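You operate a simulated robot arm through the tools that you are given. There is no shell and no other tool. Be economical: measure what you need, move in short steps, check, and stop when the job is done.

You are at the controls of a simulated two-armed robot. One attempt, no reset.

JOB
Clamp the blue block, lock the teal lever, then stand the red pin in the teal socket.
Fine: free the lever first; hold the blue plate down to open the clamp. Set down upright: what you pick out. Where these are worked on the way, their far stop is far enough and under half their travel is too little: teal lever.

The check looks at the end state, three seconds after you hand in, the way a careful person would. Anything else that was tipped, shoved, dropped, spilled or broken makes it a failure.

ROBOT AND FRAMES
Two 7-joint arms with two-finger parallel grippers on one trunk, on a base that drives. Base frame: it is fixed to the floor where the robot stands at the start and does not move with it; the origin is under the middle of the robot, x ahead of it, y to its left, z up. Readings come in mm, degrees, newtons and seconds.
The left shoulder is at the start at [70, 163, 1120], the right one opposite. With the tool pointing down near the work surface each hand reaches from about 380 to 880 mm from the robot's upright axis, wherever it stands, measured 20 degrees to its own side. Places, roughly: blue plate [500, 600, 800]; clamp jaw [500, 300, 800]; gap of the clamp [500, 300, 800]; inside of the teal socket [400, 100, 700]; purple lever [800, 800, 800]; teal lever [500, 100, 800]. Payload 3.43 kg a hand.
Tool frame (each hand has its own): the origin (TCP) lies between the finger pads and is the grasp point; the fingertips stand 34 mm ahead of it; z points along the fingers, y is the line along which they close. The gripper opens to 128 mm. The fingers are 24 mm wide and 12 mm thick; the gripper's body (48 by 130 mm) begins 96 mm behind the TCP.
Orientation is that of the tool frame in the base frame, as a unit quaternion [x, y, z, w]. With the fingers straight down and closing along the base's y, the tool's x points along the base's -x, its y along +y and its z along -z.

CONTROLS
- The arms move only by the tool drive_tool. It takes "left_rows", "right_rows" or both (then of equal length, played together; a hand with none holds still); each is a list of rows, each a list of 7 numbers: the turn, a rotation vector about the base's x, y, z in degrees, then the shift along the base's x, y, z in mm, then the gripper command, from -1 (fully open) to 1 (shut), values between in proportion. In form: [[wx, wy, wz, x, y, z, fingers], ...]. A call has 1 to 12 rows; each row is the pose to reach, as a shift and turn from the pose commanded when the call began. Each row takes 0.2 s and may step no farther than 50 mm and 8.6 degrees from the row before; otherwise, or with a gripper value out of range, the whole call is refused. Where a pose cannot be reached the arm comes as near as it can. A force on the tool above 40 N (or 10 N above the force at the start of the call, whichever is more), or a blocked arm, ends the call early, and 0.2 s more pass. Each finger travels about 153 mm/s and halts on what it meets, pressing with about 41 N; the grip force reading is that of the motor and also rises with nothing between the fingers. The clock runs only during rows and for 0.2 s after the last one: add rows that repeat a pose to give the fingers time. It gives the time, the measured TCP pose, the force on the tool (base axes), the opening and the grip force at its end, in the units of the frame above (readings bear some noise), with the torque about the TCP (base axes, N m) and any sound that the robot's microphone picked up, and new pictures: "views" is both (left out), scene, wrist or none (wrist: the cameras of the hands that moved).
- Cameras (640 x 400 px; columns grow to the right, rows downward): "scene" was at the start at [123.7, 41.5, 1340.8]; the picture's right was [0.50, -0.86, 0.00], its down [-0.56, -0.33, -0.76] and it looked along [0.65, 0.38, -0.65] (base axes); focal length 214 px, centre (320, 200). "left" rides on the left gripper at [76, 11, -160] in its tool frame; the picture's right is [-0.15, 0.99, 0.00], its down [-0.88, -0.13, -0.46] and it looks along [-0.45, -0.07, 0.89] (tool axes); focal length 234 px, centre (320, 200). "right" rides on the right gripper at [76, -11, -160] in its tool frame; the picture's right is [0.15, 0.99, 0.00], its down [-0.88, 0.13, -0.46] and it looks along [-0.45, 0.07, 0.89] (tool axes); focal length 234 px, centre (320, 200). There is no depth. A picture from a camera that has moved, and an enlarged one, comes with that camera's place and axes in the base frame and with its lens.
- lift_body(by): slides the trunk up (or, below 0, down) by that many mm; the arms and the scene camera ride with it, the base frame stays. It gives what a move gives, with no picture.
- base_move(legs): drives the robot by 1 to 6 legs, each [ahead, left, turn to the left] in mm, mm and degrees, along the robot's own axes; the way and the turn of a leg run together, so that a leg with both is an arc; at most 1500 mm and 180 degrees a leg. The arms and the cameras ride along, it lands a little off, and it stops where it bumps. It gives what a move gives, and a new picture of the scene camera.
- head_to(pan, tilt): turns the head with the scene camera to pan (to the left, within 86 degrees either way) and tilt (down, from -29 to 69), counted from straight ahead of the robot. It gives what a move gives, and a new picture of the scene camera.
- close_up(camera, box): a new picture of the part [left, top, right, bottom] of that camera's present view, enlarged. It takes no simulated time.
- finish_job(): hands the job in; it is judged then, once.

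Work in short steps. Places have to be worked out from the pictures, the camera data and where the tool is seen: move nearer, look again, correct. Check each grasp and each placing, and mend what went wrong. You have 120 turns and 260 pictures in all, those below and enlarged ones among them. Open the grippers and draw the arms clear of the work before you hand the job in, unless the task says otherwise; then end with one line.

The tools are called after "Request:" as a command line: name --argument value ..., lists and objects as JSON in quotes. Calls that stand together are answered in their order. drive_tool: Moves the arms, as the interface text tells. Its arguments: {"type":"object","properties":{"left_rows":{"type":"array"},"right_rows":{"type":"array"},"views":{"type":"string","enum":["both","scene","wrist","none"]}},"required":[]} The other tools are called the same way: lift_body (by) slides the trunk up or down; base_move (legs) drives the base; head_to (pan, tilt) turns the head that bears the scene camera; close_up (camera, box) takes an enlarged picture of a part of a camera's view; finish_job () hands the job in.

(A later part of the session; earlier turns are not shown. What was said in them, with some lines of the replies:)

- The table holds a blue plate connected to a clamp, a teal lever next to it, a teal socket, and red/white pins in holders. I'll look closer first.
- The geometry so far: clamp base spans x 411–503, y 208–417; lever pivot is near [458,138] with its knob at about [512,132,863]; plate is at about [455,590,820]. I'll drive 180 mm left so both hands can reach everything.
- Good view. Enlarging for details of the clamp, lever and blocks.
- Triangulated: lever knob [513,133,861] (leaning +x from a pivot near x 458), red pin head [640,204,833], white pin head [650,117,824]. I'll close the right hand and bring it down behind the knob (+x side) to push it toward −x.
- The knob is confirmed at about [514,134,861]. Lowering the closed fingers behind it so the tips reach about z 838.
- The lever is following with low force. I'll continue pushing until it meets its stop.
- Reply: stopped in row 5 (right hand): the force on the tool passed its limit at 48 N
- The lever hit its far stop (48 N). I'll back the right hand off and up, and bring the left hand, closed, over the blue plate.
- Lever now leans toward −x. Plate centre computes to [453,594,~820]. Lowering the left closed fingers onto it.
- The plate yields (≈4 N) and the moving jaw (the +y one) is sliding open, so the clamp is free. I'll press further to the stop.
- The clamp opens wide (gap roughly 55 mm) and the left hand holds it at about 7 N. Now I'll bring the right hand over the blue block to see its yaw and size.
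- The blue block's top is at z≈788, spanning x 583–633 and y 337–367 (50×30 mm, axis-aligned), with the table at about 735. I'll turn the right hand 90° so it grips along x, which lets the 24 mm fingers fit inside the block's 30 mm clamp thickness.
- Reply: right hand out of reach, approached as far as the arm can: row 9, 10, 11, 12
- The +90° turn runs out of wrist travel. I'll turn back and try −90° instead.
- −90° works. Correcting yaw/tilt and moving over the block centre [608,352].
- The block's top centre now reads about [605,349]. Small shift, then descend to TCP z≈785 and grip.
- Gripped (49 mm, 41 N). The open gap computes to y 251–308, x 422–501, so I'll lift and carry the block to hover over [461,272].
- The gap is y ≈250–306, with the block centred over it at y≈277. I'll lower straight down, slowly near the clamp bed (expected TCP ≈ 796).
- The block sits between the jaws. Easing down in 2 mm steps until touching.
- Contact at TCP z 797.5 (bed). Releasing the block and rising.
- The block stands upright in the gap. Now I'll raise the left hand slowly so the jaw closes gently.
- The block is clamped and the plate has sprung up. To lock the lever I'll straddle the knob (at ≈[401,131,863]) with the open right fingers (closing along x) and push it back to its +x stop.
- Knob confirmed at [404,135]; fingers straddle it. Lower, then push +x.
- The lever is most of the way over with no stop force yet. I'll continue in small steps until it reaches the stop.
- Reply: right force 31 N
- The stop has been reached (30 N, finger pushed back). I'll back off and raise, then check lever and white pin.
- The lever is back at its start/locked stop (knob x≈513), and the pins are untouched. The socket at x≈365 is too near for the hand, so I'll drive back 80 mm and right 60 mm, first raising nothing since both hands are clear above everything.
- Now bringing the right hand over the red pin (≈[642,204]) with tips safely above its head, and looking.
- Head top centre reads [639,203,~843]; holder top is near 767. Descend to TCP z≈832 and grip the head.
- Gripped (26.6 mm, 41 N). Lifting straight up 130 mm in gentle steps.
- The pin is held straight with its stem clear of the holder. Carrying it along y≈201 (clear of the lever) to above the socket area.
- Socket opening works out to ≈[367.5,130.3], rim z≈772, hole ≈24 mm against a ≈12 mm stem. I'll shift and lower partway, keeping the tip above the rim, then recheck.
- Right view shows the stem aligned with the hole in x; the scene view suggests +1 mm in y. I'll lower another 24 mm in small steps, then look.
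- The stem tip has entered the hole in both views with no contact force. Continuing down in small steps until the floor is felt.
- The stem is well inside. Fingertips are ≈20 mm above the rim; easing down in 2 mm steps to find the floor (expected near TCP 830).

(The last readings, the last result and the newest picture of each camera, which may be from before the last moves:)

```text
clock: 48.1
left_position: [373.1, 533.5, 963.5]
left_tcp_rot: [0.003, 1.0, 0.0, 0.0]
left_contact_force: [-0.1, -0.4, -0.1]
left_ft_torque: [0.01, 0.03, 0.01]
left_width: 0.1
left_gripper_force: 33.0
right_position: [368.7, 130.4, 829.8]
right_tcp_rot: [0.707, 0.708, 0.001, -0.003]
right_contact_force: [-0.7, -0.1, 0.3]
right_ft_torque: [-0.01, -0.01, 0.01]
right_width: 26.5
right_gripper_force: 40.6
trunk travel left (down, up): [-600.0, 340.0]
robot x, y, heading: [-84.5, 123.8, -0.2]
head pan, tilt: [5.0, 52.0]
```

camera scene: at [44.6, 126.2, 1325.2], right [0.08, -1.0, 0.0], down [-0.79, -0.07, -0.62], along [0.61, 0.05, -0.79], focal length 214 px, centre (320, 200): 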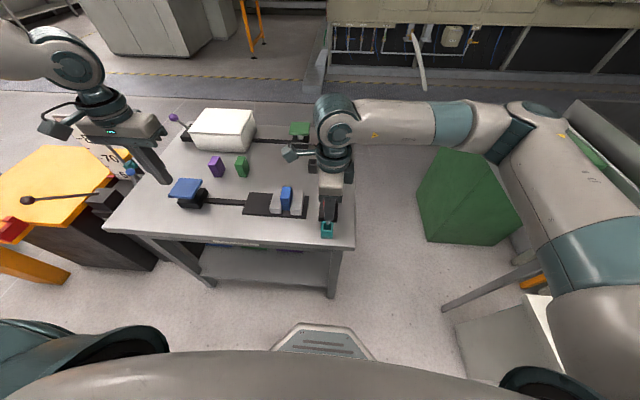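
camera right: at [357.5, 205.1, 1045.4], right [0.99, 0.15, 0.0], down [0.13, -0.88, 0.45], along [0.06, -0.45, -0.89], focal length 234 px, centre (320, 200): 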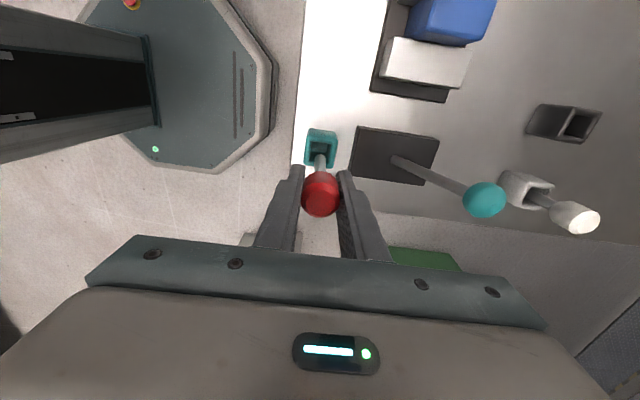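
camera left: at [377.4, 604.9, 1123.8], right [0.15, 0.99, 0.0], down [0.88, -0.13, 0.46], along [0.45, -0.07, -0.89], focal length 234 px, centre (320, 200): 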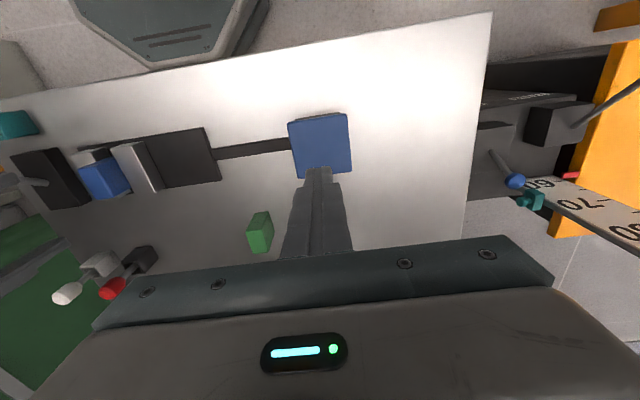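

No contact yet; continuing in 1.5 mm steps.

Request:
drive_tool --right_rows '[[0, 0, 0, 0, 0, -1.5, 0.8], [0, 0, 0, 0, 0, -3, 0.8], [0, 0, 0, 0, 0, -4.5, 0.8]]' --views "none"

Request:
close_up --camera "right" --box '[260, 90, 380, 220]'

Request:
close_up --camera "scene" --box '[290, 180, 360, 250]'

```text
clock: 48.9
left_position: [371.6, 535.0, 964.3]
left_tcp_rot: [0.002, 1.0, 0.001, 0.001]
left_contact_force: [-1.4, 0.0, -0.6]
left_ft_torque: [0.01, -0.01, -0.01]
left_width: 0.2
left_gripper_force: 33.2
right_position: [368.0, 130.9, 829.2]
right_tcp_rot: [0.707, 0.708, 0.003, -0.003]
right_contact_force: [2.7, -2.0, 34.8]
right_ft_torque: [-0.1, -0.37, -0.01]
right_width: 26.7
right_gripper_force: 41.5
trunk travel left (down, up): [-600.0, 340.0]
robot x, y, heading: [-79.5, 124.1, -0.4]
head pan, tilt: [5.0, 52.0]
```

```text
3.08 times, centred on (320, 155) of right
camera zoom: at [356.3, 206.0, 988.6], right [0.99, 0.15, 0.0], down [0.13, -0.88, 0.45], along [0.07, -0.44, -0.89], focal length 720 px, centre (320, 338)
```

zoom: 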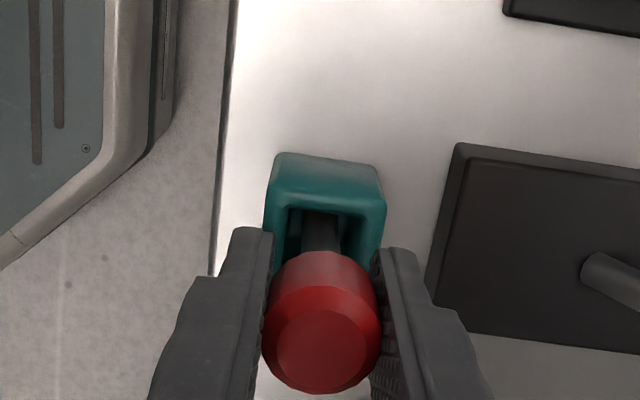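

```text
5.71 times, centred on (325, 215) of scene
camera zoom: at [42.1, 125.6, 1326.0], right [0.08, -1.0, 0.0], down [-0.78, -0.07, -0.62], along [0.62, 0.05, -0.79], focal length 1226 px, centre (291, 114)
```

zoom: 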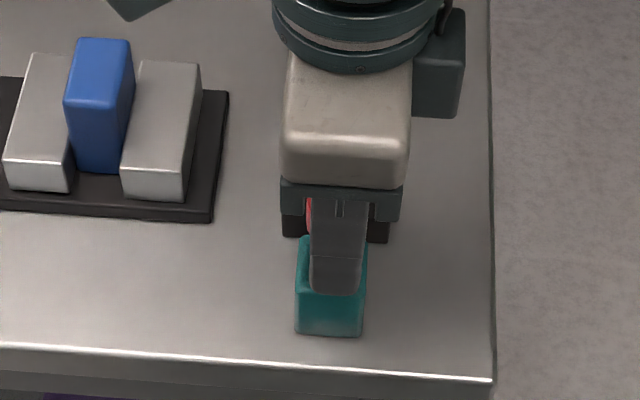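

The floor is reached (35 N at TCP ≈829, matching the seating depth in the holder). I'll relieve the pressure, open gently, and rise.

Request:
drive_tool --right_rows '[[0, 0, 0, 0, 0, 3.5, 0.8], [0, 0, 0, 0, 0, 3.5, 0.5], [0, 0, 0, 0, 0, 3.5, 0.3], [0, 0, 0, 0, 0, 3.5, 0.1], [0, 0, 0, 0, 0, 3.5, 0.1]]' --views "wrist"

```text
clock: 50.1
left_position: [373.2, 534.1, 963.0]
left_tcp_rot: [0.001, 1.0, 0.0, 0.0]
left_contact_force: [0.2, -0.8, -0.3]
left_ft_torque: [0.01, 0.03, -0.03]
left_width: 0.0
left_gripper_force: 33.2
right_position: [368.3, 130.6, 829.6]
right_tcp_rot: [0.707, 0.707, 0.0, -0.004]
right_contact_force: [0.8, 1.0, 0.9]
right_ft_torque: [0.01, -0.01, 0.01]
right_width: 57.7
right_gripper_force: 0.1
trunk travel left (down, up): [-600.0, 340.0]
robot x, y, heading: [-78.0, 120.5, -0.2]
head pan, tilt: [5.0, 52.0]
camera right: at [357.6, 206.4, 988.8], right [0.99, 0.15, 0.0], down [0.13, -0.88, 0.45], along [0.06, -0.45, -0.89], focal length 234 px, centre (320, 200)
```

right: 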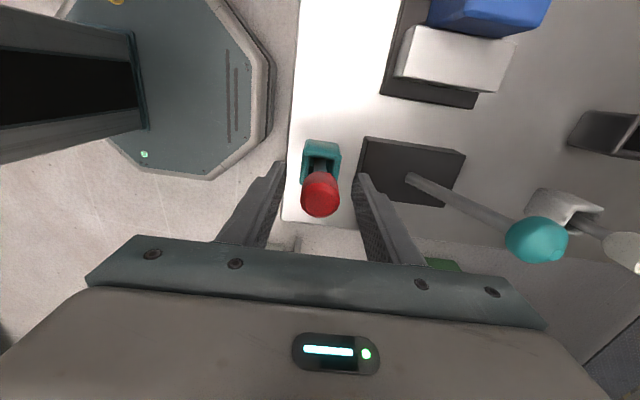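

The pin stands free between the open fingers. Rising straight up and clear.

Request:
drive_tool --right_rows '[[0, 0, 0, 0, 0, 30, 0], [0, 0, 0, 0, 0, 70, 0], [0, 0, 0, 0, 0, 115, -0.3], [0, 0, 0, 0, 0, 160, -0.5], [0, 0, 0, 20, -40, 190, -0.5], [0, 0, 0, 40, -80, 200, -0.5], [0, 0, 0, 50, -120, 200, -0.5]]' --left_rows '[[0, 0, 0, 0, 0, 30, 1], [0, 0, 0, 0, 0, 60, 0.5], [0, 0, 0, 0, 10, 90, 0], [0, 0, 0, 0, 20, 120, -0.5], [0, 0, 0, 0, 30, 150, -1], [0, 0, 0, 0, 40, 180, -1], [0, 0, 0, 0, 50, 200, -1]]'

Request:
close_up --camera "scene" --box '[240, 120, 380, 250]'

Request:
close_up --camera "scene" --box '[290, 170, 360, 245]'

```text
refused: row 5 steps farther than a row can; nothing moved
```

```text
3.08 times, centred on (310, 185) of scene
camera zoom: at [44.6, 126.1, 1325.2], right [0.08, -1.0, 0.0], down [-0.79, -0.07, -0.62], along [0.61, 0.05, -0.79], focal length 660 px, centre (351, 246)
```

zoom: 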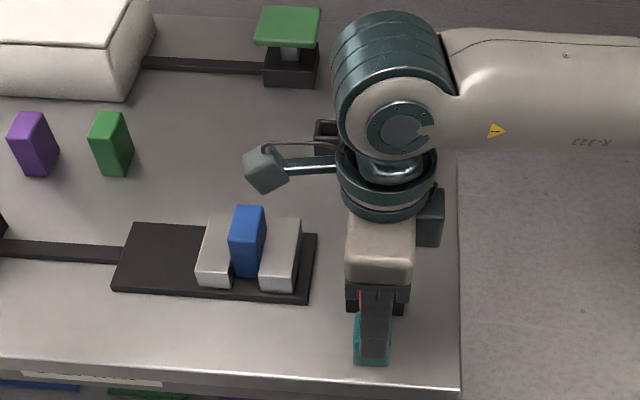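

```text
5.33 times, centred on (325, 208) of scene
camera zoom: at [44.6, 126.1, 1325.2], right [0.08, -1.0, 0.0], down [-0.79, -0.07, -0.62], along [0.61, 0.05, -0.79], focal length 1144 px, centre (293, 160)
```

zoom: 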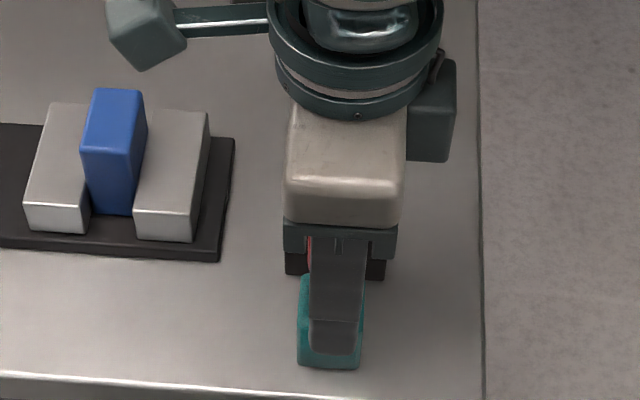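

One row was too long, so nothing moved. Retrying with shorter steps.

Request:
drive_tool --right_rows '[[0, 0, 0, 0, 0, 30, 0], [0, 0, 0, 0, 0, 70, 0], [0, 0, 0, 0, 0, 115, -0.3], [0, 0, 0, 0, 0, 160, -0.5], [0, 0, 0, 15, -30, 185, -0.5], [0, 0, 0, 30, -70, 195, -0.5], [0, 0, 0, 40, -110, 200, -0.5]]' --left_rows '[[0, 0, 0, 0, 0, 30, 1], [0, 0, 0, 0, 0, 60, 0.5], [0, 0, 0, 0, 10, 90, 0], [0, 0, 0, 0, 20, 120, -0.5], [0, 0, 0, 0, 30, 150, -1], [0, 0, 0, 0, 40, 180, -1], [0, 0, 0, 0, 50, 200, -1]]'

Request:
close_up --camera "scene" --box '[150, 90, 370, 250]'

Request:
close_up --camera "scene" --box '[290, 170, 360, 245]'

```text
clock: 51.7
left_position: [373.0, 585.3, 1164.0]
left_tcp_rot: [0.002, 1.0, 0.001, -0.001]
left_contact_force: [0.3, 0.2, -0.2]
left_ft_torque: [0.03, -0.02, 0.01]
left_width: 128.1
left_gripper_force: 0.1
right_position: [408.4, 21.0, 1027.9]
right_tcp_rot: [0.705, 0.709, 0.001, -0.004]
right_contact_force: [0.1, -0.5, -0.1]
right_ft_torque: [0.01, -0.03, -0.02]
right_width: 96.0
right_gripper_force: 0.0
trunk travel left (down, up): [-600.0, 340.0]
robot x, y, heading: [-78.7, 121.9, -0.0]
head pan, tilt: [5.0, 52.0]
camera scene: at [44.5, 124.5, 1325.2], right [0.08, -1.0, 0.0], down [-0.79, -0.07, -0.62], along [0.61, 0.05, -0.79], focal length 214 px, centre (320, 200)
camera right: at [397.8, 95.7, 1187.6], right [0.99, 0.15, 0.0], down [0.14, -0.88, 0.45], along [0.06, -0.44, -0.89], focal length 234 px, centre (320, 200)
camera left: at [296.9, 595.9, 1323.2], right [0.15, 0.99, 0.0], down [0.88, -0.13, 0.46], along [0.45, -0.07, -0.89], focal length 234 px, centre (320, 200)
```

scene: 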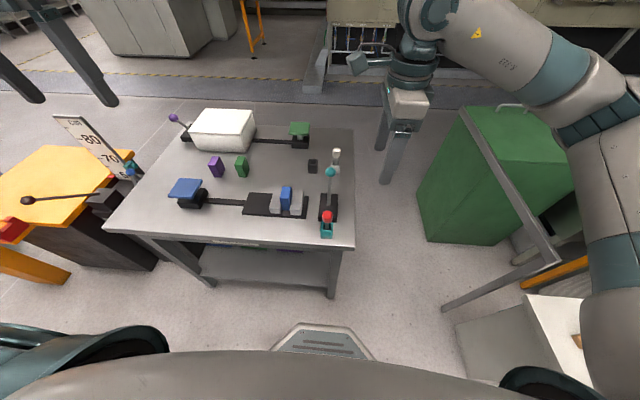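
right: 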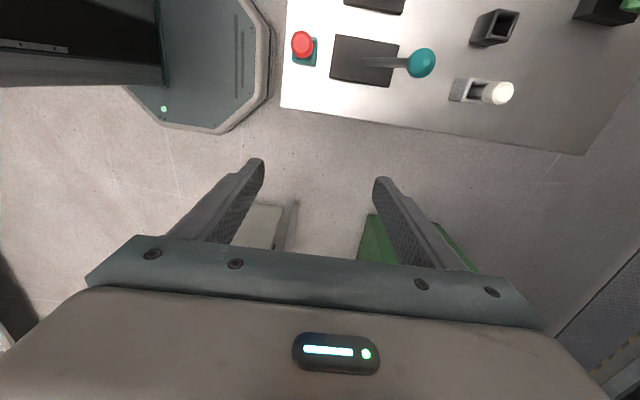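
left: 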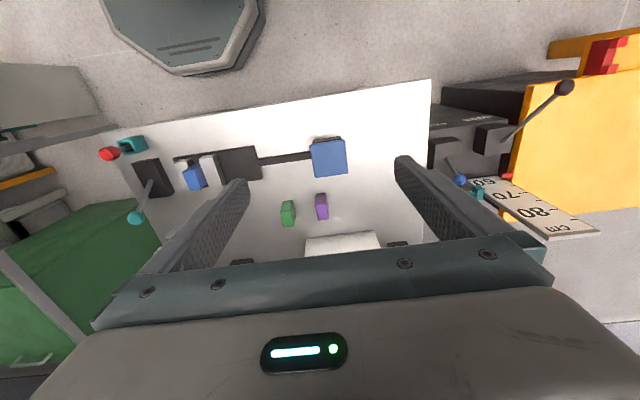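

```text
2.50 times, centred on (260, 170) of scene
camera zoom: at [44.5, 124.5, 1325.2], right [0.08, -1.0, 0.0], down [-0.79, -0.07, -0.62], along [0.61, 0.05, -0.79], focal length 536 px, centre (470, 275)
```

zoom: 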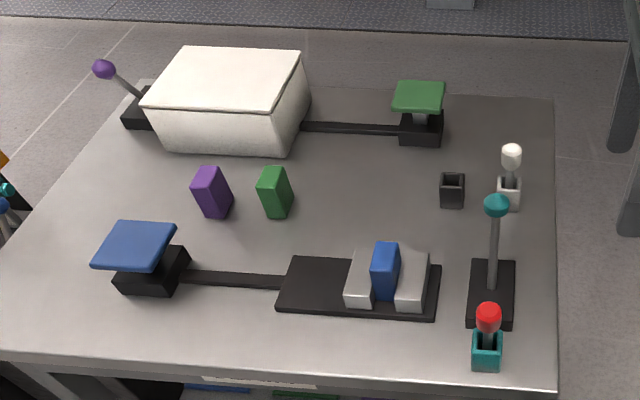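

```text
5.33 times, centred on (325, 208) of scene
camera zoom: at [44.5, 124.5, 1325.2], right [0.08, -1.0, 0.0], down [-0.79, -0.07, -0.62], along [0.61, 0.05, -0.79], focal length 1144 px, centre (293, 160)
```

zoom: 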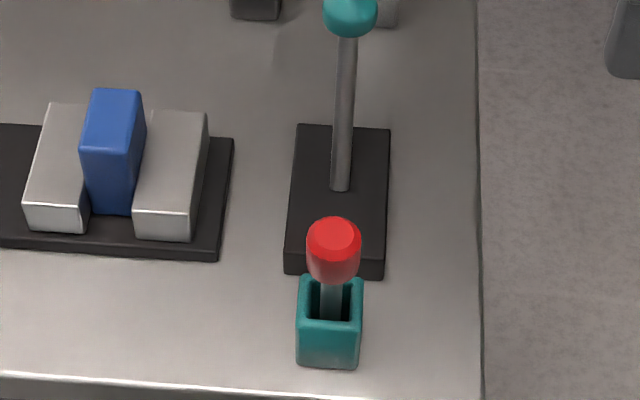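

The blue block stands clamped between the jaws, the lever is at its locked stop, and the red pin stands upright in the teal socket. Both hands are open and clear, and nothing else has moved. Handing in.

Request:
finish_job

```text
The job is handed in.
```

The blue block is clamped, the teal lever is back at its starting stop, and the red pin stands upright in the teal socket. I took that stop to be the locked one because you said to free the lever first; I did not press the plate again to test the lock.
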